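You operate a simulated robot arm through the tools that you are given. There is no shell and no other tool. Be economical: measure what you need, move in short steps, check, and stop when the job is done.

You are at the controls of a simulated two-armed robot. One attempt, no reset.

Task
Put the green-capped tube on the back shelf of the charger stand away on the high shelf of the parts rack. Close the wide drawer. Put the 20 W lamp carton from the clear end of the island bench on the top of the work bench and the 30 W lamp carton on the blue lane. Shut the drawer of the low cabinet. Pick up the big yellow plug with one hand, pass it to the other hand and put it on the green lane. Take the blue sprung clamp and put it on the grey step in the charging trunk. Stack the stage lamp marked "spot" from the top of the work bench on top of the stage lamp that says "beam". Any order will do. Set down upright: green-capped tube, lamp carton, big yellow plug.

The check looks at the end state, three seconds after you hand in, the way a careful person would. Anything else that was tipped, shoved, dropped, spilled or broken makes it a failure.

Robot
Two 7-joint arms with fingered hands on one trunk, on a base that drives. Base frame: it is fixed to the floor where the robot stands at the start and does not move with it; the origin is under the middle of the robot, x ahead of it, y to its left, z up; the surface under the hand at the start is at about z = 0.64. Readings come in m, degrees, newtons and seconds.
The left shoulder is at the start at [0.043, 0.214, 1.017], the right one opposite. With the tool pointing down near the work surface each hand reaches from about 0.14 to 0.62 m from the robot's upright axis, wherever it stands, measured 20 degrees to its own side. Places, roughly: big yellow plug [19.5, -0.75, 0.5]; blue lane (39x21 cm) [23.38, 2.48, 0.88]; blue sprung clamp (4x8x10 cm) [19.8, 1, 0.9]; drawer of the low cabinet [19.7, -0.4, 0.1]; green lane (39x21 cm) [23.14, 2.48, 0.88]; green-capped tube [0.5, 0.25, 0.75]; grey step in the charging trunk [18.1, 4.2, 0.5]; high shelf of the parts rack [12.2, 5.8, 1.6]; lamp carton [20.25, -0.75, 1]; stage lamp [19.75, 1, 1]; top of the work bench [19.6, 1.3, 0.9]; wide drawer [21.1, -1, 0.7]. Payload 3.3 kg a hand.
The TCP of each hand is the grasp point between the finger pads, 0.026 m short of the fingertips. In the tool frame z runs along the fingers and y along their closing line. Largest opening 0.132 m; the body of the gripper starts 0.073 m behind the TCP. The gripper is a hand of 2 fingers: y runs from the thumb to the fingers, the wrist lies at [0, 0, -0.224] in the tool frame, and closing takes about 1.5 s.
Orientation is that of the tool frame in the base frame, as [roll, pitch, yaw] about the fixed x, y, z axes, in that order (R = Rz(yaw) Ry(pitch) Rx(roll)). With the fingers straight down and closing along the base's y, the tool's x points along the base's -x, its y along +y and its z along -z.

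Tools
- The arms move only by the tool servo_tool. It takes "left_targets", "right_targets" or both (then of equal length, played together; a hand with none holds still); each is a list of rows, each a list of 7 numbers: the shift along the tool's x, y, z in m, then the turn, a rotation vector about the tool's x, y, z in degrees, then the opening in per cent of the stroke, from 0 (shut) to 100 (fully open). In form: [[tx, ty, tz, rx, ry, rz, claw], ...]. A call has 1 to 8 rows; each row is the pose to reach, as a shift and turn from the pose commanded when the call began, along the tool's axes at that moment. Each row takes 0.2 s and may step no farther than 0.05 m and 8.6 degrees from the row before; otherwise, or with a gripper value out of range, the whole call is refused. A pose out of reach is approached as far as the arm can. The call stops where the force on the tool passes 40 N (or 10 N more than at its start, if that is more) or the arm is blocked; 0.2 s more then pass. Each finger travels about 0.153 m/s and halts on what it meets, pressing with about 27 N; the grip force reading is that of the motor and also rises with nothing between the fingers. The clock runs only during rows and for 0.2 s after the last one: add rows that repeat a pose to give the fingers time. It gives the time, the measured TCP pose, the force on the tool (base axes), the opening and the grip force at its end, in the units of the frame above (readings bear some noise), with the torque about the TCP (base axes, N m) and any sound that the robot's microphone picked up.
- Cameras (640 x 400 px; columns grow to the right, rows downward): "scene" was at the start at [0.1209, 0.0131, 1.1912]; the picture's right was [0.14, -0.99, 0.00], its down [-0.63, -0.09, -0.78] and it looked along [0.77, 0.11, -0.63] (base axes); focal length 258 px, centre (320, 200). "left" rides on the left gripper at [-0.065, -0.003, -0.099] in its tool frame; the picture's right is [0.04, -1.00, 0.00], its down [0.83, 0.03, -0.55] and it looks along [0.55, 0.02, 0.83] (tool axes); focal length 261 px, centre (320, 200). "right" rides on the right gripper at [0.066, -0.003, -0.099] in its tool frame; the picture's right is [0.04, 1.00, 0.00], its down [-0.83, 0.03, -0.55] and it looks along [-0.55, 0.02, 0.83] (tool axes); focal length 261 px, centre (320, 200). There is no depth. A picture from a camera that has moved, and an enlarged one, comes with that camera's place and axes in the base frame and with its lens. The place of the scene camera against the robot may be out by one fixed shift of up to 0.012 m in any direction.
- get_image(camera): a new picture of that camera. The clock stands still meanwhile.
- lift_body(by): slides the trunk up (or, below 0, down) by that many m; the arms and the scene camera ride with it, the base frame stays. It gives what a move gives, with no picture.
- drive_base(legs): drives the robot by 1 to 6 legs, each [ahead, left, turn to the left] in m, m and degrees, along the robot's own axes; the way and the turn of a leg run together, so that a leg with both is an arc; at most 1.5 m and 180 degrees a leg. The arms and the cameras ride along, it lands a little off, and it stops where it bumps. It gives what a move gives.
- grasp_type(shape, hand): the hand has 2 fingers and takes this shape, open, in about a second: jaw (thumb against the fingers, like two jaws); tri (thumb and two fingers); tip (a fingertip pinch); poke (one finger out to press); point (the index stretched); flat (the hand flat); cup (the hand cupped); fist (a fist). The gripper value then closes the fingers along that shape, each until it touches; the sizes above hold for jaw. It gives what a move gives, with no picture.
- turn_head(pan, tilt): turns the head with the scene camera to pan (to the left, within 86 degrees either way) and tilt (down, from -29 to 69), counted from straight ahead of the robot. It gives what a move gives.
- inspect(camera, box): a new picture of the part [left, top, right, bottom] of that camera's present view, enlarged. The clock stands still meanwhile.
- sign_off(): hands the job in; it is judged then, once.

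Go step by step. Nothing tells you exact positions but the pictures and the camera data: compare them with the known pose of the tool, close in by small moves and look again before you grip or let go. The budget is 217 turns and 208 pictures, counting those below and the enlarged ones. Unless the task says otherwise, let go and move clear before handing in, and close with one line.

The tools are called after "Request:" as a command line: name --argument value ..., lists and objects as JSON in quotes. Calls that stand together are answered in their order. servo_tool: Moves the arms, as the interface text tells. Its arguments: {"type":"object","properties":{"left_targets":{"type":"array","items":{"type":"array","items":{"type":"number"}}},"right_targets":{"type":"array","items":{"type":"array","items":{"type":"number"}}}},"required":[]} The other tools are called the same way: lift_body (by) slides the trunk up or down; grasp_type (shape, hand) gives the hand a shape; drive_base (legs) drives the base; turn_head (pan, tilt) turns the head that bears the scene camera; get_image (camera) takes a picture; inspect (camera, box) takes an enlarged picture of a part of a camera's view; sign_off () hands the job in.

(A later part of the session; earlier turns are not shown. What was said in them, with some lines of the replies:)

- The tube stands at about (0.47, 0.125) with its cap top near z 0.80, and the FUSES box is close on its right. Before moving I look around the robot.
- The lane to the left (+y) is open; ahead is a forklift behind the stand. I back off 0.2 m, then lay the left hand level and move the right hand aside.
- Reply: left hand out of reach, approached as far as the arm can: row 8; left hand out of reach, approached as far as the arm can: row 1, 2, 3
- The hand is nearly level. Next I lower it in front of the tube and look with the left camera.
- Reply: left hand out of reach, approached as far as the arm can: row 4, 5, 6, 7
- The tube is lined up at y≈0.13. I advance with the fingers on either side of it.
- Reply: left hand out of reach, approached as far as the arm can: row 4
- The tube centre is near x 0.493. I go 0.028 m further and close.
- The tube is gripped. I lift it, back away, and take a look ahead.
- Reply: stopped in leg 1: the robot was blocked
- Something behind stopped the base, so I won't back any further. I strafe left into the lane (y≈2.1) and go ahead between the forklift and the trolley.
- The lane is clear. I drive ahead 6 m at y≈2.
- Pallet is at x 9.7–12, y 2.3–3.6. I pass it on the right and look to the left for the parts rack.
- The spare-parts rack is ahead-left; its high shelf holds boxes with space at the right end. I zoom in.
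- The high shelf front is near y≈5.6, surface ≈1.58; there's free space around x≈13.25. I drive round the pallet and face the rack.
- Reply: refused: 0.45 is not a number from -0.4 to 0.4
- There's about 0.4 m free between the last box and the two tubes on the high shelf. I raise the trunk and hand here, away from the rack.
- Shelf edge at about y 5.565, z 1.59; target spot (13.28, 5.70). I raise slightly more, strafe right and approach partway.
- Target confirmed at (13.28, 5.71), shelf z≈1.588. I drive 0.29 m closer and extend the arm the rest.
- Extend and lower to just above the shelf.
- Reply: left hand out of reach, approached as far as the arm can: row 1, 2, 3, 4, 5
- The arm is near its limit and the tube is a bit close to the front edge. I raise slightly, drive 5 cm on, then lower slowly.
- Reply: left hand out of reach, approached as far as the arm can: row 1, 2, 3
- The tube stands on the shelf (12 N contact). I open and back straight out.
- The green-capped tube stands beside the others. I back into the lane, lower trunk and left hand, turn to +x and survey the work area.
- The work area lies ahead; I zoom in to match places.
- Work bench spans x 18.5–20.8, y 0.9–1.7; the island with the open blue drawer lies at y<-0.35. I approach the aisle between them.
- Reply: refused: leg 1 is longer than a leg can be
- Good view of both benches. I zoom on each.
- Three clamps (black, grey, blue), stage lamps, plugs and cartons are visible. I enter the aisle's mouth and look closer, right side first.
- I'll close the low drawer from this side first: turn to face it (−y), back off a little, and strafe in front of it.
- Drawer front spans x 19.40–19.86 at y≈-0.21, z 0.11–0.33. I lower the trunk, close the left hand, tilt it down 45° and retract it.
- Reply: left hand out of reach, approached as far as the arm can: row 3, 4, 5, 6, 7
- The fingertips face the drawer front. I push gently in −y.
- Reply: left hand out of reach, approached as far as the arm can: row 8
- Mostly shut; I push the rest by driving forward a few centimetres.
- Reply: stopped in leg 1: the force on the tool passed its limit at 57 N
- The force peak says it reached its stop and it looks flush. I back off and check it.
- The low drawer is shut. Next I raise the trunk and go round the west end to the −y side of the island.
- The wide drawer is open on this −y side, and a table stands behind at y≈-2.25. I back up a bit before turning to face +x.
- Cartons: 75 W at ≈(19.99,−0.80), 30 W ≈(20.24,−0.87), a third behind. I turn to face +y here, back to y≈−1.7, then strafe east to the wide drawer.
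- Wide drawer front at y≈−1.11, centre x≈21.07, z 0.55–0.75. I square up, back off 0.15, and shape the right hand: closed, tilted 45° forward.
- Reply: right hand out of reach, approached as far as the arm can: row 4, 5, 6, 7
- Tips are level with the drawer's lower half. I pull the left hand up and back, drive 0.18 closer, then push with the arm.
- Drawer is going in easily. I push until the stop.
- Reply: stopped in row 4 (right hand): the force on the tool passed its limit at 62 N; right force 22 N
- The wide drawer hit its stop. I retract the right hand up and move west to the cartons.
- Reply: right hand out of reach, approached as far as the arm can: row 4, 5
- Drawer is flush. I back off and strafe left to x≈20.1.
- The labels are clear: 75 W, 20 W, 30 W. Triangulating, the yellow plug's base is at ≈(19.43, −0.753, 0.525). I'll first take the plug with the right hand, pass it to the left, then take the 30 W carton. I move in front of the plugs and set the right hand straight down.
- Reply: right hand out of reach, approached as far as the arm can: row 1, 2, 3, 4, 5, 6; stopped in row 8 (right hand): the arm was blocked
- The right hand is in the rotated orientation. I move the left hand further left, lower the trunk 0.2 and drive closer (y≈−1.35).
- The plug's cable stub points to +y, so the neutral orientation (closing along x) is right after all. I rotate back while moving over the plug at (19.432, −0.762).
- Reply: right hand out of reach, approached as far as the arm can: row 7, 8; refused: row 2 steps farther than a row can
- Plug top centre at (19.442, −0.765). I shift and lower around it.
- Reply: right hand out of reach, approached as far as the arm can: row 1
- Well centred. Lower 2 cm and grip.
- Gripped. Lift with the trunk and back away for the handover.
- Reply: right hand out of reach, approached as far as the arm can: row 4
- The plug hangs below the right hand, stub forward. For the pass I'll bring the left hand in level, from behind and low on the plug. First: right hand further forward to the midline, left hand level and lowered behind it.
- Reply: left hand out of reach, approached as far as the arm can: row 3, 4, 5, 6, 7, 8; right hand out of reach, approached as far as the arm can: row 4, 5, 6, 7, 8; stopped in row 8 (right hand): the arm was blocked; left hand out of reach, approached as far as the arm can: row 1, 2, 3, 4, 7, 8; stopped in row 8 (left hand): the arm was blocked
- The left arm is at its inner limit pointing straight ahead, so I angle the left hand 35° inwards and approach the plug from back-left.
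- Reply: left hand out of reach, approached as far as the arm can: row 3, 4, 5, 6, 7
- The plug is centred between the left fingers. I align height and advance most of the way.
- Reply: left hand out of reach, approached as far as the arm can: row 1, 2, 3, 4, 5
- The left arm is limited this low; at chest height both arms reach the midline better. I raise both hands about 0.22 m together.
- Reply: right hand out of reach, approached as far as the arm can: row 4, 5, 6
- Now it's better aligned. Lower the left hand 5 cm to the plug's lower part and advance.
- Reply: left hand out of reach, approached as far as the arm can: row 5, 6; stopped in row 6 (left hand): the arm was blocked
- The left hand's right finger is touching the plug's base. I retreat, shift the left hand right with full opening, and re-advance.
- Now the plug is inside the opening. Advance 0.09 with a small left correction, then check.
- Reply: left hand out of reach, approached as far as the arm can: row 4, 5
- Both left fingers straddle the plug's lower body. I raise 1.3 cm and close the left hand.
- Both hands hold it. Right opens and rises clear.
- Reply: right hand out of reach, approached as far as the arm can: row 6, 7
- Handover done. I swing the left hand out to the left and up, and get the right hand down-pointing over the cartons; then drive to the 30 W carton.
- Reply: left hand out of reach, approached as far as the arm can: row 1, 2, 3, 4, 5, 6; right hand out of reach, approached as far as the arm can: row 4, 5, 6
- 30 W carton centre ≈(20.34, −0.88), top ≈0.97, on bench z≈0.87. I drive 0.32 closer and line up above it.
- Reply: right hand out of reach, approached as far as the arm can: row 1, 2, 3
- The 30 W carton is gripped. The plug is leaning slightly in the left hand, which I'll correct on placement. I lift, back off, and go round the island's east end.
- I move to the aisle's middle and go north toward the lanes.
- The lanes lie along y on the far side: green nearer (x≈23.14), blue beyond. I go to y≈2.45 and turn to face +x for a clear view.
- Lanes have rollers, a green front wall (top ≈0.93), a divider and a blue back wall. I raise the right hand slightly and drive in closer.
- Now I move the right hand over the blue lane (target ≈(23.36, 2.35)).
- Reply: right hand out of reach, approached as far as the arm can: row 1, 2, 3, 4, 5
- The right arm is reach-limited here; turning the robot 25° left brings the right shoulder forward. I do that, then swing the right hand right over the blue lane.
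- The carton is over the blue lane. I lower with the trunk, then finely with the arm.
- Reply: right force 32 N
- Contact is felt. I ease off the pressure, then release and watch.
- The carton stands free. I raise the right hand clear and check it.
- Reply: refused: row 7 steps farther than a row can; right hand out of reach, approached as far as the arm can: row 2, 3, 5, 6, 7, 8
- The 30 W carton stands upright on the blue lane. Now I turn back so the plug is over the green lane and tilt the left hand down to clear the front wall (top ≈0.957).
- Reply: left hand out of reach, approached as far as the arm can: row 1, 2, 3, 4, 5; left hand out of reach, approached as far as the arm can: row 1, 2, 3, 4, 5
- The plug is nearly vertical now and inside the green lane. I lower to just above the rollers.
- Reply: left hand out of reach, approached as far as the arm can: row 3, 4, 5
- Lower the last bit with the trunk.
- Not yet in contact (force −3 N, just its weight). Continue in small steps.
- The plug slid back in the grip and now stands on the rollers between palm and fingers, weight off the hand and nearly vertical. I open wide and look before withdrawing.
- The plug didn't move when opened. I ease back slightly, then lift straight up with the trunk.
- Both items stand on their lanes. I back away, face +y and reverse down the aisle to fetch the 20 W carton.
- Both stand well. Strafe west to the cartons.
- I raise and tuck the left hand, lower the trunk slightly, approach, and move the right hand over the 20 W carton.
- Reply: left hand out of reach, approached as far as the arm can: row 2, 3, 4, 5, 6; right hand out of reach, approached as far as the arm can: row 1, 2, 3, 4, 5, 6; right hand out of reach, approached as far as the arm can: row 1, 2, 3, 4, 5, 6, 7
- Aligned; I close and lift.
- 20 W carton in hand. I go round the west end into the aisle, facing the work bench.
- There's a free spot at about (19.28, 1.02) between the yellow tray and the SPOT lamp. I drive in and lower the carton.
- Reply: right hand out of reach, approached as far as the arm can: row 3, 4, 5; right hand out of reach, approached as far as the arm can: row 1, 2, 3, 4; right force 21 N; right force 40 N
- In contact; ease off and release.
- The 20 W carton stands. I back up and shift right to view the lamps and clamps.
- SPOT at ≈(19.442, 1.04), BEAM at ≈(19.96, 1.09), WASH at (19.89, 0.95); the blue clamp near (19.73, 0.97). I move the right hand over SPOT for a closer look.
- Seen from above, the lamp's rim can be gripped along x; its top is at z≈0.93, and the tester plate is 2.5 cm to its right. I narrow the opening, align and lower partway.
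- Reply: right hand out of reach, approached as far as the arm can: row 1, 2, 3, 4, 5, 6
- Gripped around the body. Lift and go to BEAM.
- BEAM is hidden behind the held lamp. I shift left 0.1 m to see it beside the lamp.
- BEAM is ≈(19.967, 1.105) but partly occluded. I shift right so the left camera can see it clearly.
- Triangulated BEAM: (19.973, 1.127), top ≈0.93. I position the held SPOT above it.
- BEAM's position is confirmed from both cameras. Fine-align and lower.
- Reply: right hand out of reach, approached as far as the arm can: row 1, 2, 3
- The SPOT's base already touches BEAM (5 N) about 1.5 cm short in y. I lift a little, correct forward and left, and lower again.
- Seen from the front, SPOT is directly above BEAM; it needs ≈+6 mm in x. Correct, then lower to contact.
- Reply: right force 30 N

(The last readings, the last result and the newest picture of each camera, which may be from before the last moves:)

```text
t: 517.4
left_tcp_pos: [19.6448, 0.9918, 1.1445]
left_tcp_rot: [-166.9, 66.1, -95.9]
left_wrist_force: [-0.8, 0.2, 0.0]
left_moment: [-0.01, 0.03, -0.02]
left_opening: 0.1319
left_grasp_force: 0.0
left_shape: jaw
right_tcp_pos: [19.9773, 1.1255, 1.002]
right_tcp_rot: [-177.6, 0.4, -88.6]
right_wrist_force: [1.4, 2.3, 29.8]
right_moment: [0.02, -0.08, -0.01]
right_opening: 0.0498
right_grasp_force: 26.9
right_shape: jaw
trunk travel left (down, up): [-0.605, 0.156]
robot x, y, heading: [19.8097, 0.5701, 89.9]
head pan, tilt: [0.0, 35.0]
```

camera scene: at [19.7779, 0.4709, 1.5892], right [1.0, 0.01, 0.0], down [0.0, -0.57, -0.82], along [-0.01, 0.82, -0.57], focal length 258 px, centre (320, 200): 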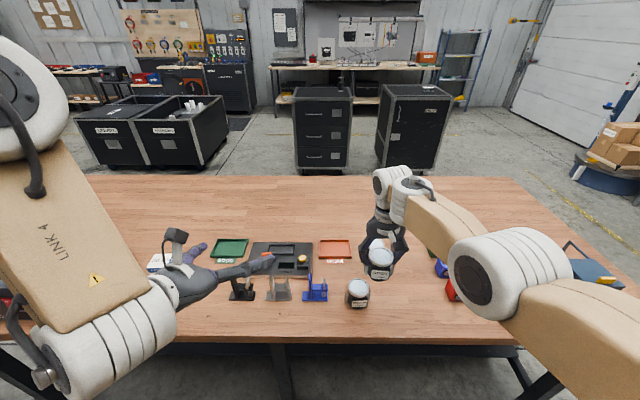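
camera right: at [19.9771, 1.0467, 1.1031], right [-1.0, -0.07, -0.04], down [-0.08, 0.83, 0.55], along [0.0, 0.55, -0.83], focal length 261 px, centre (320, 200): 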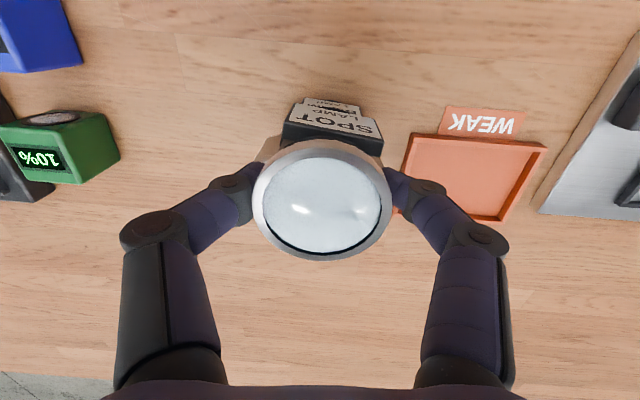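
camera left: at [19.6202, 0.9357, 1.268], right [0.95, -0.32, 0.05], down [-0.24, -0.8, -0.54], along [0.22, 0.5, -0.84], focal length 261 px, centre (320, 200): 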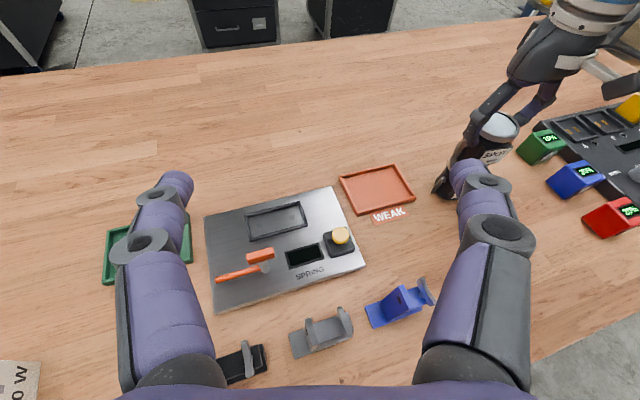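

In contact. Ease off, open and rise.

Request:
lift_body --by 0.004

Request:
servo_tool --right_targets '[[0, 0, 0, 0, 0, 0, 45], [0, 0, 0, 0, 0, 0, 60], [0, 0, 0, 0, 0, 0, 75], [0, 0, 0, 0, 0, 0, 80], [0, 0, 0, 0, 0, 0, 80]]'

Request:
inspect --camera "scene" --box '[310, 190, 470, 310]'

```text
t: 517.9
left_tcp_pos: [19.6453, 0.9916, 1.1472]
left_tcp_rot: [-167.0, 66.1, -96.0]
left_wrist_force: [0.9, -0.3, 0.3]
left_moment: [-0.02, 0.0, -0.01]
left_opening: 0.1318
left_grasp_force: 0.0
left_shape: jaw
right_tcp_pos: [19.9779, 1.1233, 1.0036]
right_tcp_rot: [-177.6, 0.1, -88.6]
right_wrist_force: [-0.1, 3.5, 16.2]
right_moment: [0.07, 0.05, -0.03]
right_opening: 0.0498
right_grasp_force: 26.6
right_shape: jaw
trunk travel left (down, up): [-0.609, 0.152]
robot x, y, heading: [19.8067, 0.5683, 90.2]
head pan, tilt: [0.0, 35.0]
```

```text
t: 519.1
left_tcp_pos: [19.6465, 0.9946, 1.1474]
left_tcp_rot: [-167.0, 66.0, -96.1]
left_wrist_force: [-0.4, -0.7, 0.2]
left_moment: [0.01, -0.02, 0.0]
left_opening: 0.1318
left_grasp_force: 0.1
left_shape: jaw
right_tcp_pos: [19.9789, 1.1245, 1.0022]
right_tcp_rot: [-177.6, 0.1, -88.6]
right_wrist_force: [0.7, 0.6, -0.7]
right_moment: [-0.03, -0.01, -0.05]
right_opening: 0.1054
right_grasp_force: 0.1
right_shape: jaw
trunk travel left (down, up): [-0.609, 0.152]
robot x, y, heading: [19.815, 0.5678, 90.1]
head pan, tilt: [0.0, 35.0]
```

```text
3.33 times, centred on (390, 250) of scene
camera zoom: at [19.8037, 0.6682, 1.5082], right [1.0, 0.0, 0.0], down [0.0, -0.57, -0.82], along [0.0, 0.82, -0.57], focal length 862 px, centre (87, 33)
```

zoom: 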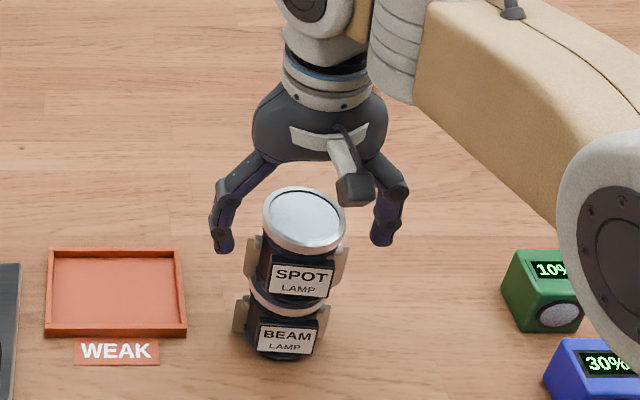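

Stacked cleanly. I raise clear and move over the blue clamp.

Request:
lift_body --by 0.14

Request:
drive_base --legs '[[-0.13, 0, 0], [0, 0.22, 0]]'

Request:
get_image --camera "scene"

Request:
inspect --camera "right" --box '[200, 60, 440, 260]'

```text
t: 520.8
left_tcp_pos: [19.645, 0.9941, 1.2875]
left_tcp_rot: [-167.1, 66.0, -96.0]
left_wrist_force: [0.8, 0.1, -0.7]
left_moment: [0.01, 0.0, 0.02]
left_opening: 0.1317
left_grasp_force: 0.1
left_shape: jaw
right_tcp_pos: [19.9781, 1.1231, 1.1432]
right_tcp_rot: [-177.6, 0.0, -88.6]
right_wrist_force: [0.8, 0.7, 0.5]
right_moment: [0.02, 0.0, 0.0]
right_opening: 0.1055
right_grasp_force: 0.1
right_shape: jaw
trunk travel left (down, up): [-0.749, 0.012]
robot x, y, heading: [19.81, 0.5694, 89.8]
head pan, tilt: [0.0, 35.0]
```

```text
t: 523.4
left_tcp_pos: [19.4159, 0.8656, 1.2873]
left_tcp_rot: [-167.1, 66.0, -95.6]
left_wrist_force: [-1.0, -0.3, -0.1]
left_moment: [-0.01, -0.02, 0.01]
left_opening: 0.1321
left_grasp_force: 0.1
left_shape: jaw
right_tcp_pos: [19.7484, 0.9975, 1.1426]
right_tcp_rot: [-177.5, 0.2, -88.3]
right_wrist_force: [0.0, 0.2, 0.2]
right_moment: [-0.04, -0.03, 0.01]
right_opening: 0.1053
right_grasp_force: 0.1
right_shape: jaw
trunk travel left (down, up): [-0.749, 0.012]
robot x, y, heading: [19.5855, 0.4418, 90.3]
head pan, tilt: [0.0, 35.0]
```

```text
55 pictures are left
camera scene: at [19.5753, 0.5391, 1.6483], right [1.0, 0.01, 0.0], down [0.0, -0.57, -0.82], along [0.0, 0.82, -0.57], focal length 258 px, centre (320, 200)
```

scene: 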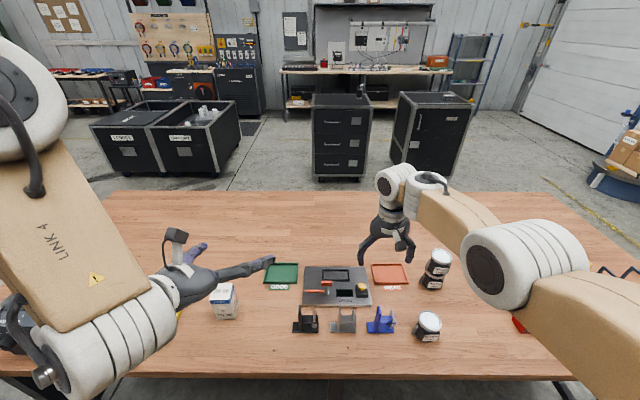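

```text
2.00 times, centred on (320, 160) of right
camera zoom: at [19.7476, 0.9317, 1.2417], right [-1.0, -0.07, -0.04], down [-0.08, 0.83, 0.55], along [0.0, 0.55, -0.83], focal length 521 px, centre (320, 280)
```

zoom: 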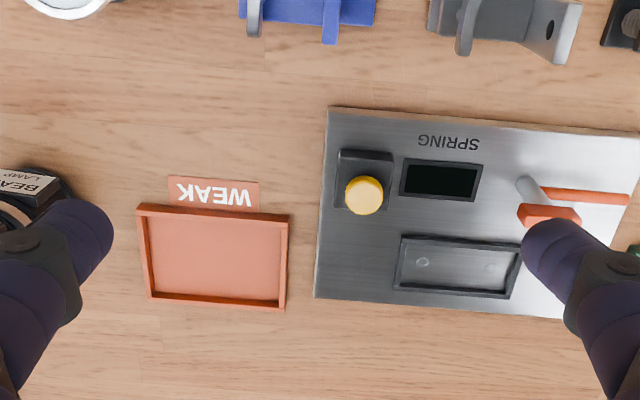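

Request:
drive_base --legs '[[-0.13, 0, 0]]'

Request:
lift_body --by -0.08

Request:
inspect --camera "right" --box '[200, 60, 440, 260]'

Request:
inspect --camera "scene" --box '[280, 220, 480, 370]'

```text
t: 524.7
left_tcp_pos: [19.4174, 0.73, 1.2872]
left_tcp_rot: [-167.0, 66.0, -95.9]
left_wrist_force: [0.0, -0.9, 0.3]
left_moment: [0.05, -0.01, -0.01]
left_opening: 0.132
left_grasp_force: 0.2
left_shape: jaw
right_tcp_pos: [19.7507, 0.86, 1.1421]
right_tcp_rot: [-177.6, 0.1, -88.6]
right_wrist_force: [-0.1, -0.1, -0.4]
right_moment: [0.01, 0.02, 0.0]
right_opening: 0.1054
right_grasp_force: 0.1
right_shape: jaw
trunk travel left (down, up): [-0.749, 0.012]
robot x, y, heading: [19.5839, 0.3055, 90.3]
head pan, tilt: [0.0, 35.0]
```

```text
t: 525.8
left_tcp_pos: [19.4167, 0.7298, 1.2065]
left_tcp_rot: [-167.0, 66.0, -95.8]
left_wrist_force: [-0.2, 1.1, 0.1]
left_moment: [0.03, -0.01, 0.01]
left_opening: 0.1318
left_grasp_force: 0.1
left_shape: jaw
right_tcp_pos: [19.75, 0.8608, 1.0622]
right_tcp_rot: [-177.7, 0.1, -88.5]
right_wrist_force: [-0.1, -0.4, 0.5]
right_moment: [-0.02, 0.02, -0.02]
right_opening: 0.1054
right_grasp_force: 0.1
right_shape: jaw
trunk travel left (down, up): [-0.669, 0.092]
robot x, y, heading: [19.583, 0.3017, 89.9]
head pan, tilt: [0.0, 35.0]
```

```text
2.00 times, centred on (320, 160) of right
camera zoom: at [19.7501, 0.7952, 1.162], right [-1.0, -0.07, -0.04], down [-0.08, 0.83, 0.55], along [0.0, 0.55, -0.83], focal length 521 px, centre (320, 280)
```

zoom: 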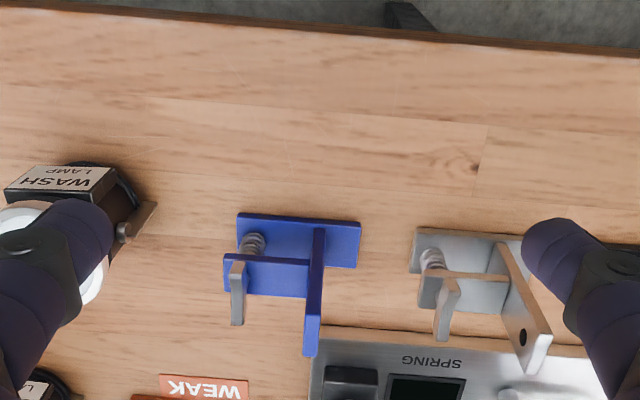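

```text
2.67 times, centred on (380, 295) of scene
camera zoom: at [19.5767, 0.4033, 1.5683], right [1.0, 0.0, 0.0], down [0.0, -0.57, -0.82], along [0.0, 0.82, -0.57], focal length 689 px, centre (160, -53)
```

zoom: 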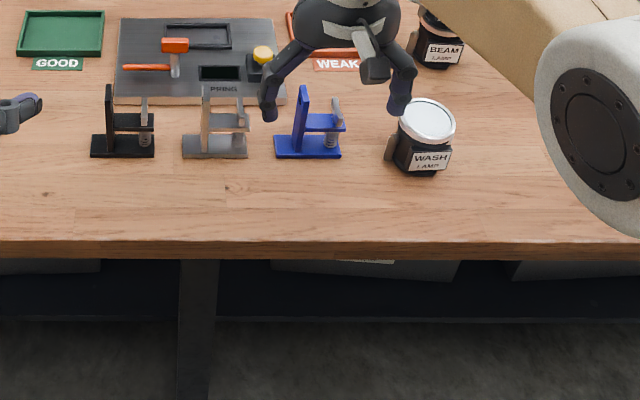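

Request:
inspect --camera "right" --box '[260, 150, 340, 220]'

```text
5.71 times, centred on (300, 185) of right
camera zoom: at [19.7501, 0.7952, 1.162], right [-1.0, -0.07, -0.04], down [-0.08, 0.83, 0.55], along [0.0, 0.55, -0.83], focal length 1489 px, centre (434, 286)
```

zoom: 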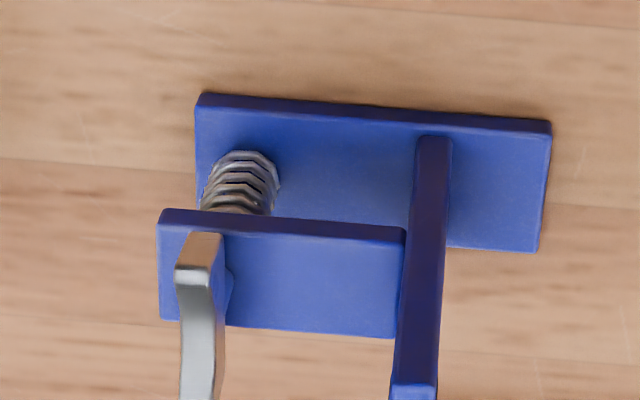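

The clamp's post is a slab at x≈19.752, y 0.947–0.973, top z≈0.964, with a 3 cm gap to the lever. I'll pinch the post along x with a narrow opening.

Request:
drive_base --legs '[[0.1, 0, 0]]'

Request:
servo_tool --right_targets '[[0, 0, 0.01, 0, 0, 0, 50], [0, 0, 0.03, 0, 0, 0, 25], [0, 0, 0.04, 0, 0, 0, 21], [0, 0, 0.045, 0, 0, 0, 21], [0, 0, 0.045, 0, 0, 0, 21]]'

Request:
get_image --camera "right"

Request:
inspect --camera "right" --box '[250, 100, 390, 220]'

```text
t: 527.0
left_tcp_pos: [19.4161, 0.8319, 1.2075]
left_tcp_rot: [-167.1, 66.0, -95.7]
left_wrist_force: [0.3, -0.2, -0.4]
left_moment: [0.01, 0.03, -0.02]
left_opening: 0.1321
left_grasp_force: 0.1
left_shape: jaw
right_tcp_pos: [19.7503, 0.9632, 1.0621]
right_tcp_rot: [-177.6, 0.0, -88.4]
right_wrist_force: [0.5, -1.3, -0.2]
right_moment: [-0.02, 0.0, 0.03]
right_opening: 0.1054
right_grasp_force: 0.1
right_shape: jaw
trunk travel left (down, up): [-0.669, 0.092]
robot x, y, heading: [19.5862, 0.4017, 90.2]
head pan, tilt: [0.0, 35.0]
```

```text
t: 528.2
left_tcp_pos: [19.416, 0.8298, 1.2065]
left_tcp_rot: [-167.1, 66.0, -95.6]
left_wrist_force: [-0.6, 0.5, -0.9]
left_moment: [0.0, -0.02, 0.02]
left_opening: 0.1321
left_grasp_force: 0.1
left_shape: jaw
right_tcp_pos: [19.7517, 0.9547, 1.0186]
right_tcp_rot: [-177.5, 0.0, -88.2]
right_wrist_force: [-0.2, 0.9, 0.3]
right_moment: [0.02, -0.03, 0.02]
right_opening: 0.0282
right_grasp_force: 0.0
right_shape: jaw
right hand out of reach, approached as far as the arm can: row 3, 4, 5
trunk travel left (down, up): [-0.669, 0.092]
robot x, y, heading: [19.5857, 0.4048, 90.2]
head pan, tilt: [0.0, 35.0]
```

```text
50 pictures are left
camera right: at [19.751, 0.8884, 1.118], right [-1.0, -0.07, -0.04], down [-0.08, 0.83, 0.55], along [0.0, 0.55, -0.83], focal length 261 px, centre (320, 200)
```

right: 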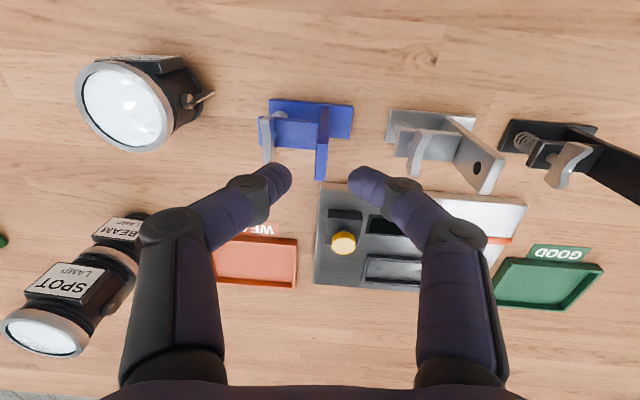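

```text
3.33 times, centred on (320, 160) of right
camera zoom: at [19.751, 0.8884, 1.118], right [-1.0, -0.07, -0.04], down [-0.08, 0.83, 0.55], along [0.0, 0.55, -0.83], focal length 869 px, centre (320, 333)
```

zoom: 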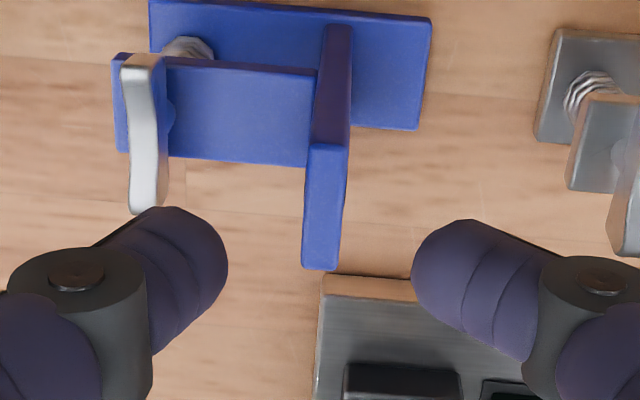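

Aligned within 2 mm. I narrow the opening a bit more, then lower with the trunk.

Request:
servo_tool --right_targets '[[-0.003, 0, 0, 0, 0, 0, 17], [-0.005, 0, 0, 0, 0, 0, 17], [-0.005, 0, 0, 0, 0, 0, 17]]'

Request:
lift_body --by -0.03

Request:
inspect --camera "right" --box '[250, 100, 390, 220]'

```text
t: 529.0
left_tcp_pos: [19.4168, 0.8297, 1.2066]
left_tcp_rot: [-167.1, 65.9, -95.8]
left_wrist_force: [0.5, -0.2, -0.7]
left_moment: [-0.02, 0.02, 0.01]
left_opening: 0.1319
left_grasp_force: 0.1
left_shape: jaw
right_tcp_pos: [19.7514, 0.9557, 1.0193]
right_tcp_rot: [-177.7, 0.1, -88.3]
right_wrist_force: [-0.1, 0.5, -0.3]
right_moment: [-0.02, 0.0, 0.0]
right_opening: 0.0226
right_grasp_force: 0.1
right_shape: jaw
right hand out of reach, approached as far as the arm can: row 2, 3
trunk travel left (down, up): [-0.669, 0.092]
robot x, y, heading: [19.5859, 0.4062, 90.5]
head pan, tilt: [0.0, 35.0]
```

```text
t: 529.7
left_tcp_pos: [19.4166, 0.8293, 1.1772]
left_tcp_rot: [-167.1, 66.0, -95.8]
left_wrist_force: [1.0, -1.0, 0.2]
left_moment: [0.0, -0.02, 0.0]
left_opening: 0.1318
left_grasp_force: 0.0
left_shape: jaw
right_tcp_pos: [19.7509, 0.9551, 0.9896]
right_tcp_rot: [-177.6, 0.3, -88.3]
right_wrist_force: [-0.9, 0.7, -0.2]
right_moment: [0.0, -0.02, 0.02]
right_opening: 0.0231
right_grasp_force: 0.1
right_shape: jaw
trunk travel left (down, up): [-0.639, 0.122]
robot x, y, heading: [19.5858, 0.4062, 90.2]
head pan, tilt: [0.0, 35.0]
```

```text
3.33 times, centred on (320, 160) of right
camera zoom: at [19.7502, 0.8895, 1.0896], right [-1.0, -0.07, -0.04], down [-0.08, 0.83, 0.55], along [0.0, 0.55, -0.83], focal length 869 px, centre (320, 333)
```

zoom: 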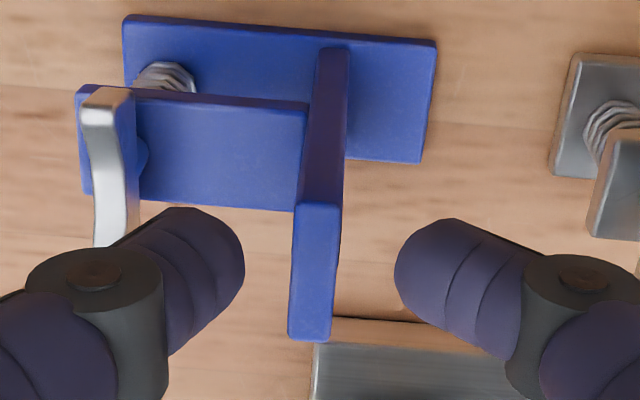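

Request:
servo_tool --right_targets '[[-0.003, 0.002, 0, 0, 0, 0, 17], [-0.005, 0.003, 0, 0, 0, 0, 17]]'

Request:
lift_body --by -0.02

Request:
inspect --camera "right" --box '[250, 100, 390, 220]'

```text
t: 530.3
left_tcp_pos: [19.4158, 0.8292, 1.1774]
left_tcp_rot: [-167.1, 66.0, -95.8]
left_wrist_force: [-0.2, 0.0, 0.6]
left_moment: [-0.02, 0.02, 0.0]
left_opening: 0.132
left_grasp_force: 0.2
left_shape: jaw
right_tcp_pos: [19.7468, 0.9555, 0.991]
right_tcp_rot: [-177.6, 0.0, -88.4]
right_wrist_force: [0.1, -0.5, -0.4]
right_moment: [0.02, 0.02, 0.0]
right_opening: 0.0228
right_grasp_force: 0.1
right_shape: jaw
right hand out of reach, approached as far as the arm can: row 2
trunk travel left (down, up): [-0.639, 0.122]
robot x, y, heading: [19.5899, 0.4038, 90.1]
head pan, tilt: [0.0, 35.0]
```

```text
t: 531.0
left_tcp_pos: [19.4172, 0.8297, 1.157]
left_tcp_rot: [-167.1, 66.0, -95.7]
left_wrist_force: [0.4, -0.4, -0.2]
left_moment: [-0.01, 0.03, 0.03]
left_opening: 0.1315
left_grasp_force: 0.1
left_shape: jaw
right_tcp_pos: [19.7491, 0.9555, 0.9717]
right_tcp_rot: [-177.6, 0.0, -88.4]
right_wrist_force: [-0.6, 0.2, -0.5]
right_moment: [0.0, -0.02, -0.02]
right_opening: 0.0227
right_grasp_force: 0.0
right_shape: jaw
trunk travel left (down, up): [-0.619, 0.142]
robot x, y, heading: [19.5859, 0.4043, 90.3]
head pan, tilt: [0.0, 35.0]
```

```text
3.33 times, centred on (320, 160) of right
camera zoom: at [19.7481, 0.8905, 1.0704], right [-1.0, -0.07, -0.04], down [-0.08, 0.83, 0.55], along [0.0, 0.55, -0.83], focal length 869 px, centre (320, 333)
```

zoom: 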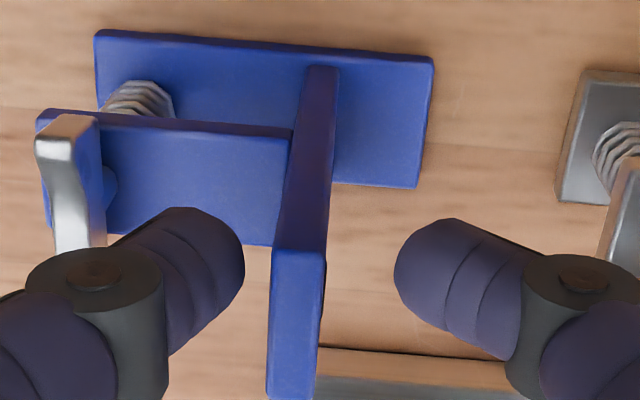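

Request:
lift_body --by -0.004

Request:
servo_tool --right_targets '[[0, 0, 0, 0, 0, 0, 12], [0, 0, 0, 0, 0, 0, 6], [0, 0, 0, 0, 0, 0, 0], [0, 0, 0, 0, 0, 0, 0], [0, 0, 0, 0, 0, 0, 0]]'

Request:
inspect --camera "right" --box '[230, 90, 390, 230]'

```text
t: 531.5
left_tcp_pos: [19.4168, 0.83, 1.153]
left_tcp_rot: [-167.1, 66.0, -95.7]
left_wrist_force: [-0.6, 0.5, 0.1]
left_moment: [0.01, 0.03, -0.01]
left_opening: 0.132
left_grasp_force: 0.0
left_shape: jaw
right_tcp_pos: [19.7478, 0.9566, 0.9674]
right_tcp_rot: [-177.7, 0.1, -88.5]
right_wrist_force: [0.0, -0.1, -0.7]
right_moment: [0.05, -0.01, 0.01]
right_opening: 0.0231
right_grasp_force: 0.2
right_shape: jaw
trunk travel left (down, up): [-0.615, 0.146]
robot x, y, heading: [19.5837, 0.4025, 90.5]
head pan, tilt: [0.0, 35.0]
```

```text
t: 532.7
left_tcp_pos: [19.4171, 0.8306, 1.1535]
left_tcp_rot: [-167.1, 66.0, -95.7]
left_wrist_force: [0.5, 0.2, -0.4]
left_moment: [0.03, -0.01, 0.02]
left_opening: 0.1321
left_grasp_force: 0.1
left_shape: jaw
right_tcp_pos: [19.7489, 0.9565, 0.9678]
right_tcp_rot: [-177.7, 0.1, -88.4]
right_wrist_force: [-0.5, 0.1, 1.0]
right_moment: [-0.01, 0.02, -0.02]
right_opening: 0.0022
right_grasp_force: 26.7
right_shape: jaw
trunk travel left (down, up): [-0.615, 0.146]
robot x, y, heading: [19.5824, 0.4053, 90.1]
head pan, tilt: [0.0, 35.0]
```

```text
2.86 times, centred on (310, 160) of right
camera zoom: at [19.7483, 0.8908, 1.0659], right [-1.0, -0.07, -0.04], down [-0.08, 0.83, 0.55], along [0.0, 0.55, -0.83], focal length 745 px, centre (349, 314)
```

zoom: 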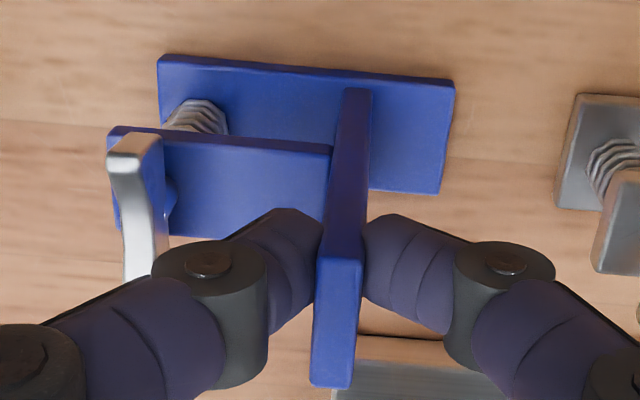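

The post is pinched. Lift gently and check.

Request:
lift_body --by 0.14

Request:
inspect --camera "scene" --box '[280, 200, 480, 350]'

```text
t: 534.4
left_tcp_pos: [19.4156, 0.83, 1.293]
left_tcp_rot: [-167.1, 66.0, -95.7]
left_wrist_force: [0.0, 0.1, -0.6]
left_moment: [-0.02, -0.01, -0.01]
left_opening: 0.1321
left_grasp_force: 0.1
left_shape: jaw
right_tcp_pos: [19.7491, 0.9561, 1.1058]
right_tcp_rot: [-177.5, 0.2, -88.3]
right_wrist_force: [0.4, 1.0, -1.3]
right_moment: [-0.03, 0.06, 0.0]
right_opening: 0.0022
right_grasp_force: 27.2
right_shape: jaw
trunk travel left (down, up): [-0.755, 0.006]
robot x, y, heading: [19.5858, 0.4019, 90.3]
head pan, tilt: [0.0, 35.0]
```

```text
2.67 times, centred on (380, 275) of scene
camera zoom: at [19.5763, 0.5038, 1.6542], right [1.0, 0.0, 0.0], down [0.0, -0.57, -0.82], along [0.0, 0.82, -0.57], focal length 689 px, centre (160, 0)
```

zoom: 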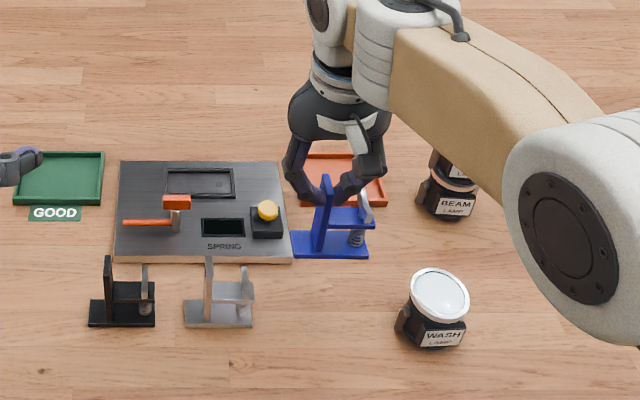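

Clean lift. I carry the clamp round the bench's west end toward the charging trunk.

Request:
drive_base --legs '[[-0.22, 0, 0], [0, 0.9, 0], [0, 0.85, 0], [1.2, 0, 0], [1.1, 0, 0]]'

Request:
turn_head --pan 0 --tilt 30

Request:
get_image --camera "scene"

```text
t: 555.4
left_tcp_pos: [17.7285, 2.892, 1.2936]
left_tcp_rot: [-167.2, 66.1, -97.5]
left_wrist_force: [-0.2, -0.3, -1.0]
left_moment: [-0.03, 0.03, 0.02]
left_opening: 0.132
left_grasp_force: 0.1
left_shape: jaw
right_tcp_pos: [18.0646, 3.0065, 1.1066]
right_tcp_rot: [-177.6, 0.2, -90.1]
right_wrist_force: [-0.1, 0.4, -3.1]
right_moment: [-0.03, 0.01, -0.03]
right_opening: 0.0021
right_grasp_force: 26.1
right_shape: jaw
trunk travel left (down, up): [-0.755, 0.006]
robot x, y, heading: [17.8855, 2.4597, 88.5]
head pan, tilt: [0.0, 35.0]
```

```text
t: 556.0
left_tcp_pos: [17.7292, 2.8909, 1.2923]
left_tcp_rot: [-167.1, 66.0, -97.5]
left_wrist_force: [0.7, 0.2, 0.0]
left_moment: [0.0, 0.03, 0.02]
left_opening: 0.132
left_grasp_force: 0.1
left_shape: jaw
right_tcp_pos: [18.0648, 3.0075, 1.1061]
right_tcp_rot: [-177.6, 0.0, -90.1]
right_wrist_force: [-1.1, 0.6, -1.9]
right_moment: [-0.05, 0.01, -0.03]
right_opening: 0.0024
right_grasp_force: 27.2
right_shape: jaw
trunk travel left (down, up): [-0.755, 0.006]
robot x, y, heading: [17.8844, 2.4614, 88.5]
head pan, tilt: [0.0, 30.0]
```

```text
44 pictures are left
camera scene: at [17.8786, 2.5622, 1.662], right [1.0, -0.03, 0.0], down [-0.01, -0.5, -0.87], along [0.02, 0.87, -0.5], focal length 258 px, centre (320, 200)
```

scene: 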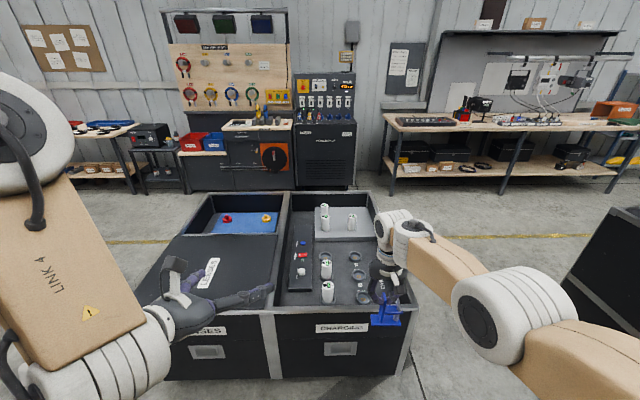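

Request:
inspect --camera "scene" --box '[270, 180, 420, 330]'

```text
2.67 times, centred on (345, 255) of scene
camera zoom: at [17.8786, 2.5622, 1.662], right [1.0, -0.03, 0.0], down [-0.01, -0.5, -0.87], along [0.02, 0.87, -0.5], focal length 689 px, centre (253, 53)
```

zoom: 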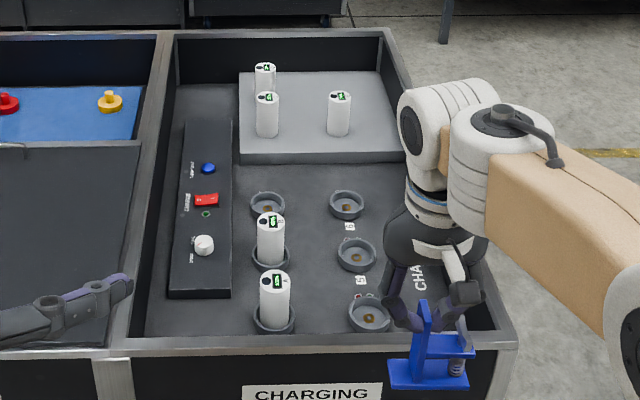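

The grey step (x 17.87–18.33, y 4.04–4.45) can't be reached from the front, so I'll go round to the trunk's right side and face −x.

Request:
drive_base --legs '[[0, -1.05, 1.5], [1.0, 0, 0], [0.6, 0, 0], [0, 0, 90]]'

Request:
turn_head --pan 0 --tilt 45

Request:
get_image --camera "scene"

```text
t: 573.1
left_tcp_pos: [18.517, 3.9052, 1.2926]
left_tcp_rot: [-167.1, 66.0, -5.9]
left_wrist_force: [0.1, 0.4, 1.4]
left_moment: [0.01, -0.01, -0.02]
left_opening: 0.132
left_grasp_force: 0.0
left_shape: jaw
right_tcp_pos: [18.3921, 4.2363, 1.1078]
right_tcp_rot: [-177.6, 0.1, 1.5]
right_wrist_force: [0.5, 0.2, -2.4]
right_moment: [-0.03, 0.01, 0.02]
right_opening: 0.0021
right_grasp_force: 27.6
right_shape: jaw
trunk travel left (down, up): [-0.755, 0.006]
robot x, y, heading: [18.9455, 4.0729, -179.9]
head pan, tilt: [0.0, 30.0]
```

```text
t: 573.9
left_tcp_pos: [18.517, 3.9041, 1.2926]
left_tcp_rot: [-167.2, 66.0, -6.0]
left_wrist_force: [0.2, 0.4, -0.9]
left_moment: [-0.03, 0.01, 0.04]
left_opening: 0.132
left_grasp_force: 0.0
left_shape: jaw
right_tcp_pos: [18.3915, 4.237, 1.107]
right_tcp_rot: [-177.6, 0.1, 1.6]
right_wrist_force: [0.3, -0.7, -1.9]
right_moment: [-0.01, 0.0, -0.04]
right_opening: 0.0025
right_grasp_force: 27.1
right_shape: jaw
trunk travel left (down, up): [-0.755, 0.006]
robot x, y, heading: [18.944, 4.0684, -179.9]
head pan, tilt: [0.0, 45.0]
```

```text
42 pictures are left
camera scene: at [18.8441, 4.0716, 1.6395], right [0.0, 1.0, 0.0], down [0.71, 0.0, -0.71], along [-0.71, 0.0, -0.71], focal length 258 px, centre (320, 200)
```

scene: 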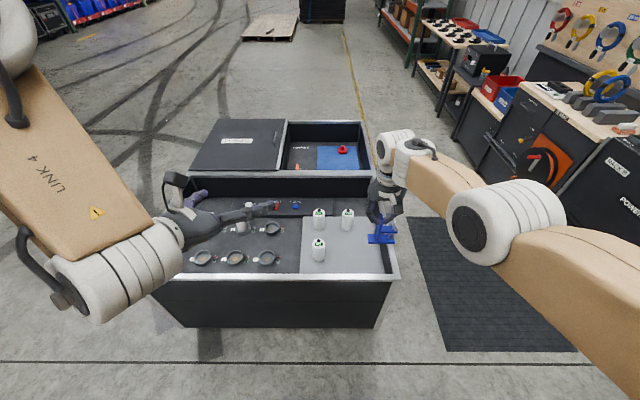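

From this side the free part of the step is near (18.17, 4.24). I drive in, then lower.

Request:
drive_base --legs '[[0.22, 0, 0]]'

Request:
lift_body --by -0.3

Request:
get_image --camera "right"

Request:
get_image --camera "scene"

```text
t: 575.6
left_tcp_pos: [18.299, 3.9039, 1.2932]
left_tcp_rot: [-167.0, 66.0, -5.9]
left_wrist_force: [-0.4, 0.4, 0.3]
left_moment: [0.01, 0.02, -0.01]
left_opening: 0.1318
left_grasp_force: 0.0
left_shape: jaw
right_tcp_pos: [18.1743, 4.2353, 1.1066]
right_tcp_rot: [-177.6, 0.1, 1.6]
right_wrist_force: [0.5, 0.0, -1.8]
right_moment: [-0.03, 0.0, 0.03]
right_opening: 0.0024
right_grasp_force: 27.2
right_shape: jaw
trunk travel left (down, up): [-0.755, 0.006]
robot x, y, heading: [18.7283, 4.0715, -180.2]
head pan, tilt: [0.0, 45.0]
```

```text
t: 578.6
left_tcp_pos: [18.3, 3.9028, 0.9861]
left_tcp_rot: [-167.0, 65.3, -5.9]
left_wrist_force: [0.1, -0.5, -0.1]
left_moment: [0.05, 0.01, -0.02]
left_opening: 0.1323
left_grasp_force: 0.0
left_shape: jaw
right_tcp_pos: [18.1752, 4.236, 0.8074]
right_tcp_rot: [-177.6, 0.0, 1.5]
right_wrist_force: [0.5, 0.4, -2.1]
right_moment: [-0.04, -0.01, 0.02]
right_opening: 0.0021
right_grasp_force: 27.5
right_shape: jaw
trunk travel left (down, up): [-0.455, 0.306]
robot x, y, heading: [18.7312, 4.0733, -180.2]
head pan, tilt: [0.0, 45.0]
```

```text
41 pictures are left
camera right: at [18.2402, 4.2357, 0.9062], right [0.07, -1.0, -0.04], down [-0.83, -0.08, 0.55], along [-0.55, 0.0, -0.83], focal length 261 px, centre (320, 200)
```

right: 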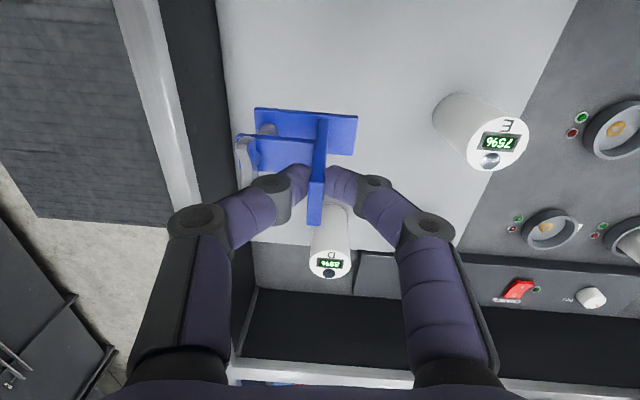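

```text
40 pictures are left
camera scene: at [18.6173, 4.0711, 1.3392], right [0.0, 1.0, 0.0], down [0.71, 0.0, -0.71], along [-0.71, 0.0, -0.71], focal length 258 px, centre (320, 200)
```

scene: 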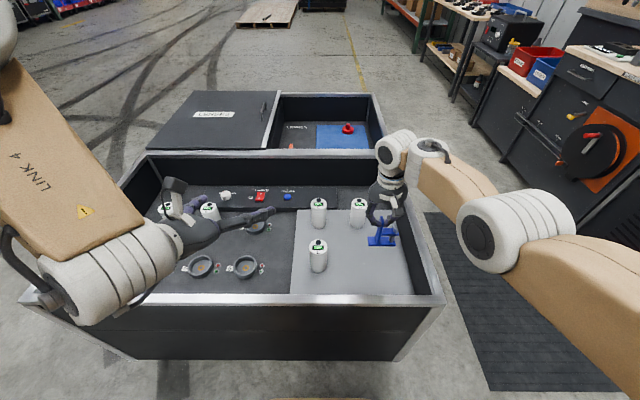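

The landing spot under the clamp is clear. Lower further.

Request:
lift_body --by -0.15

Request:
lift_body --by -0.035

Request:
get_image --camera "right"

Request:
get_image --camera "scene"

```text
t: 580.3
left_tcp_pos: [18.2996, 3.9038, 0.8066]
left_tcp_rot: [-166.5, 61.3, -5.4]
left_wrist_force: [-0.5, -0.3, -0.6]
left_moment: [0.0, -0.01, 0.02]
left_opening: 0.132
left_grasp_force: 0.0
left_shape: jaw
right_tcp_pos: [18.1754, 4.2354, 0.6584]
right_tcp_rot: [-177.7, 0.1, 1.7]
right_wrist_force: [0.5, 0.7, -2.0]
right_moment: [-0.07, 0.05, 0.0]
right_opening: 0.0023
right_grasp_force: 26.8
right_shape: jaw
trunk travel left (down, up): [-0.305, 0.456]
robot x, y, heading: [18.7269, 4.0674, -179.9]
head pan, tilt: [0.0, 45.0]
```

```text
t: 580.9
left_tcp_pos: [18.2995, 3.9037, 0.7847]
left_tcp_rot: [-166.6, 60.9, -5.4]
left_wrist_force: [0.2, -0.2, 0.2]
left_moment: [0.02, 0.03, -0.01]
left_opening: 0.1321
left_grasp_force: 0.1
left_shape: jaw
right_tcp_pos: [18.172, 4.2353, 0.6448]
right_tcp_rot: [-177.6, 1.0, 1.5]
right_wrist_force: [5.2, -0.8, 25.6]
right_moment: [0.07, -0.17, -0.04]
right_opening: 0.0069
right_grasp_force: 27.0
right_shape: jaw
trunk travel left (down, up): [-0.285, 0.475]
robot x, y, heading: [18.7269, 4.0683, -179.8]
head pan, tilt: [0.0, 45.0]
stopped: the force on the tool passed its limit at 47 N (the readings are from after the stop); the commanded pose is now the measured one
```

```text
39 pictures are left
camera right: at [18.2381, 4.2348, 0.7427], right [0.07, -1.0, -0.04], down [-0.82, -0.08, 0.56], along [-0.57, 0.0, -0.82], focal length 261 px, centre (320, 200)
```

right: 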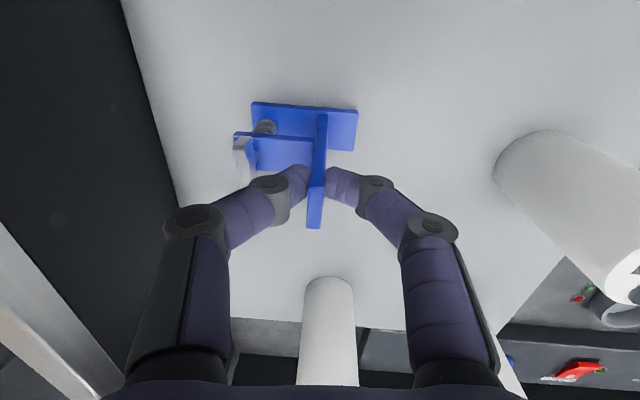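

```text
38 pictures are left
camera scene: at [18.5922, 4.0707, 1.1682], right [0.0, 1.0, 0.0], down [0.71, 0.0, -0.71], along [-0.71, 0.0, -0.71], focal length 258 px, centre (320, 200)
```

scene: 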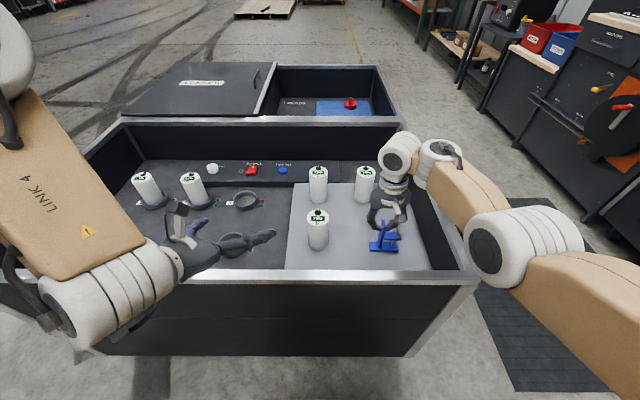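

The clamp is on the grey step (firm contact). Ease up, open slightly and lift away.

Request:
lift_body --by 0.004

Request:
servo_tool --right_targets '[[0, 0, 0, 0, 0, 0, 8], [0, 0, 0, 0, 0, 0, 14], [0, 0, 0, 0, 0, 0, 18], [0, 0, 0, 0, 0, 0, 18]]'

Request:
get_image --camera "right"

```text
t: 581.4
left_tcp_pos: [18.3001, 3.903, 0.7892]
left_tcp_rot: [-166.6, 60.8, -5.3]
left_wrist_force: [0.3, -0.1, 0.3]
left_moment: [0.03, 0.03, 0.03]
left_opening: 0.132
left_grasp_force: 0.0
left_shape: jaw
right_tcp_pos: [18.1723, 4.2354, 0.6462]
right_tcp_rot: [-177.6, 0.5, 1.6]
right_wrist_force: [2.8, -1.9, 9.9]
right_moment: [-0.01, -0.11, 0.01]
right_opening: 0.0061
right_grasp_force: 26.9
right_shape: jaw
trunk travel left (down, up): [-0.289, 0.471]
robot x, y, heading: [18.7264, 4.0671, -179.8]
head pan, tilt: [0.0, 45.0]
```

```text
t: 582.4
left_tcp_pos: [18.2992, 3.9028, 0.7867]
left_tcp_rot: [-166.6, 60.8, -5.4]
left_wrist_force: [0.8, 0.1, 0.7]
left_moment: [0.03, -0.03, -0.04]
left_opening: 0.132
left_grasp_force: 0.0
left_shape: jaw
right_tcp_pos: [18.1727, 4.2353, 0.6459]
right_tcp_rot: [-177.6, 0.4, 1.6]
right_wrist_force: [-0.3, -0.2, 0.0]
right_moment: [-0.01, -0.04, -0.02]
right_opening: 0.0234
right_grasp_force: 0.1
right_shape: jaw
trunk travel left (down, up): [-0.289, 0.471]
robot x, y, heading: [18.7254, 4.0704, -180.1]
head pan, tilt: [0.0, 45.0]
```

```text
37 pictures are left
camera right: at [18.2381, 4.2354, 0.7437], right [0.07, -1.0, -0.04], down [-0.83, -0.08, 0.56], along [-0.56, 0.0, -0.83], focal length 261 px, centre (320, 200)
```

right: 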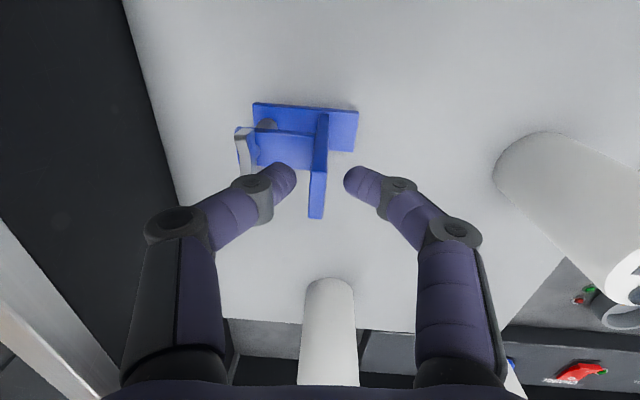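

Released; raise straight up and check.

Request:
lift_body --by 0.3

Request:
get_image --camera "right"

Request:
inspect --camera "scene" --box '[240, 130, 480, 310]'

```text
t: 585.4
left_tcp_pos: [18.3007, 3.9041, 1.1163]
left_tcp_rot: [-167.5, 65.0, -6.0]
left_wrist_force: [0.0, -0.4, -0.7]
left_moment: [-0.02, 0.0, -0.03]
left_opening: 0.1318
left_grasp_force: 0.1
left_shape: jaw
right_tcp_pos: [18.172, 4.2349, 0.9447]
right_tcp_rot: [-177.6, 0.5, 1.6]
right_wrist_force: [0.2, 1.0, 0.2]
right_moment: [-0.03, -0.02, 0.0]
right_opening: 0.0234
right_grasp_force: 0.0
right_shape: jaw
trunk travel left (down, up): [-0.589, 0.171]
robot x, y, heading: [18.7264, 4.0663, -179.7]
head pan, tilt: [0.0, 45.0]
```

```text
36 pictures are left
camera right: at [18.2381, 4.2354, 1.0434], right [0.07, -1.0, -0.04], down [-0.83, -0.08, 0.56], along [-0.56, 0.0, -0.83], focal length 261 px, centre (320, 200)
```

right: 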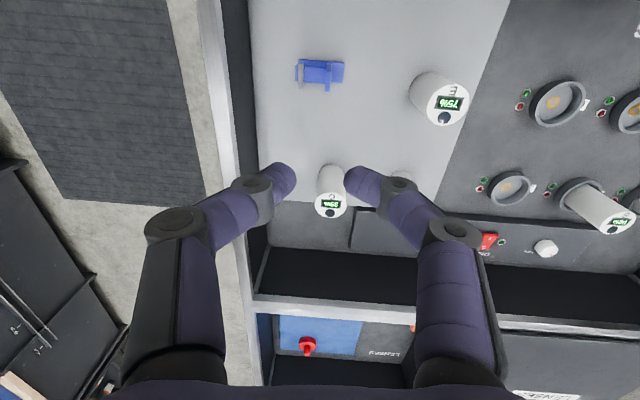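

```text
2.22 times, centred on (360, 220) of scene
camera zoom: at [18.6253, 4.0711, 1.4738], right [0.0, 1.0, 0.0], down [0.71, 0.0, -0.71], along [-0.71, 0.0, -0.71], focal length 574 px, centre (231, 156)
```

zoom: 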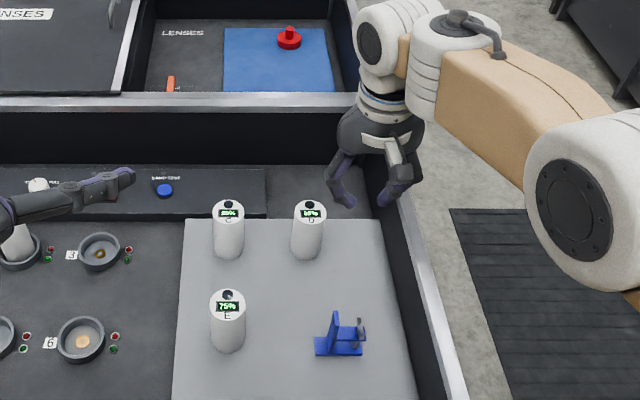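

The clamp stands on the grey step. I move clear and hand in.

Request:
drive_base --legs '[[-0.25, 0, 0]]'

Request:
sign_off

```text
t: 587.2
left_tcp_pos: [18.5465, 3.9047, 1.1182]
left_tcp_rot: [-167.6, 65.1, -6.2]
left_wrist_force: [0.2, 0.5, -0.7]
left_moment: [0.03, -0.01, 0.03]
left_opening: 0.1314
left_grasp_force: 0.2
left_shape: jaw
right_tcp_pos: [18.4195, 4.2376, 0.9464]
right_tcp_rot: [-177.6, 0.6, 1.5]
right_wrist_force: [0.4, 1.1, -0.6]
right_moment: [0.05, 0.02, 0.01]
right_opening: 0.0237
right_grasp_force: 0.0
right_shape: jaw
trunk travel left (down, up): [-0.589, 0.171]
robot x, y, heading: [18.9737, 4.0711, 180.0]
head pan, tilt: [0.0, 45.0]
```

```text
The job is handed in.
```

All seven jobs are done and handed in; one thing I didn't check is what the base bumped when I first backed off the charger stand, though it stopped there at once.
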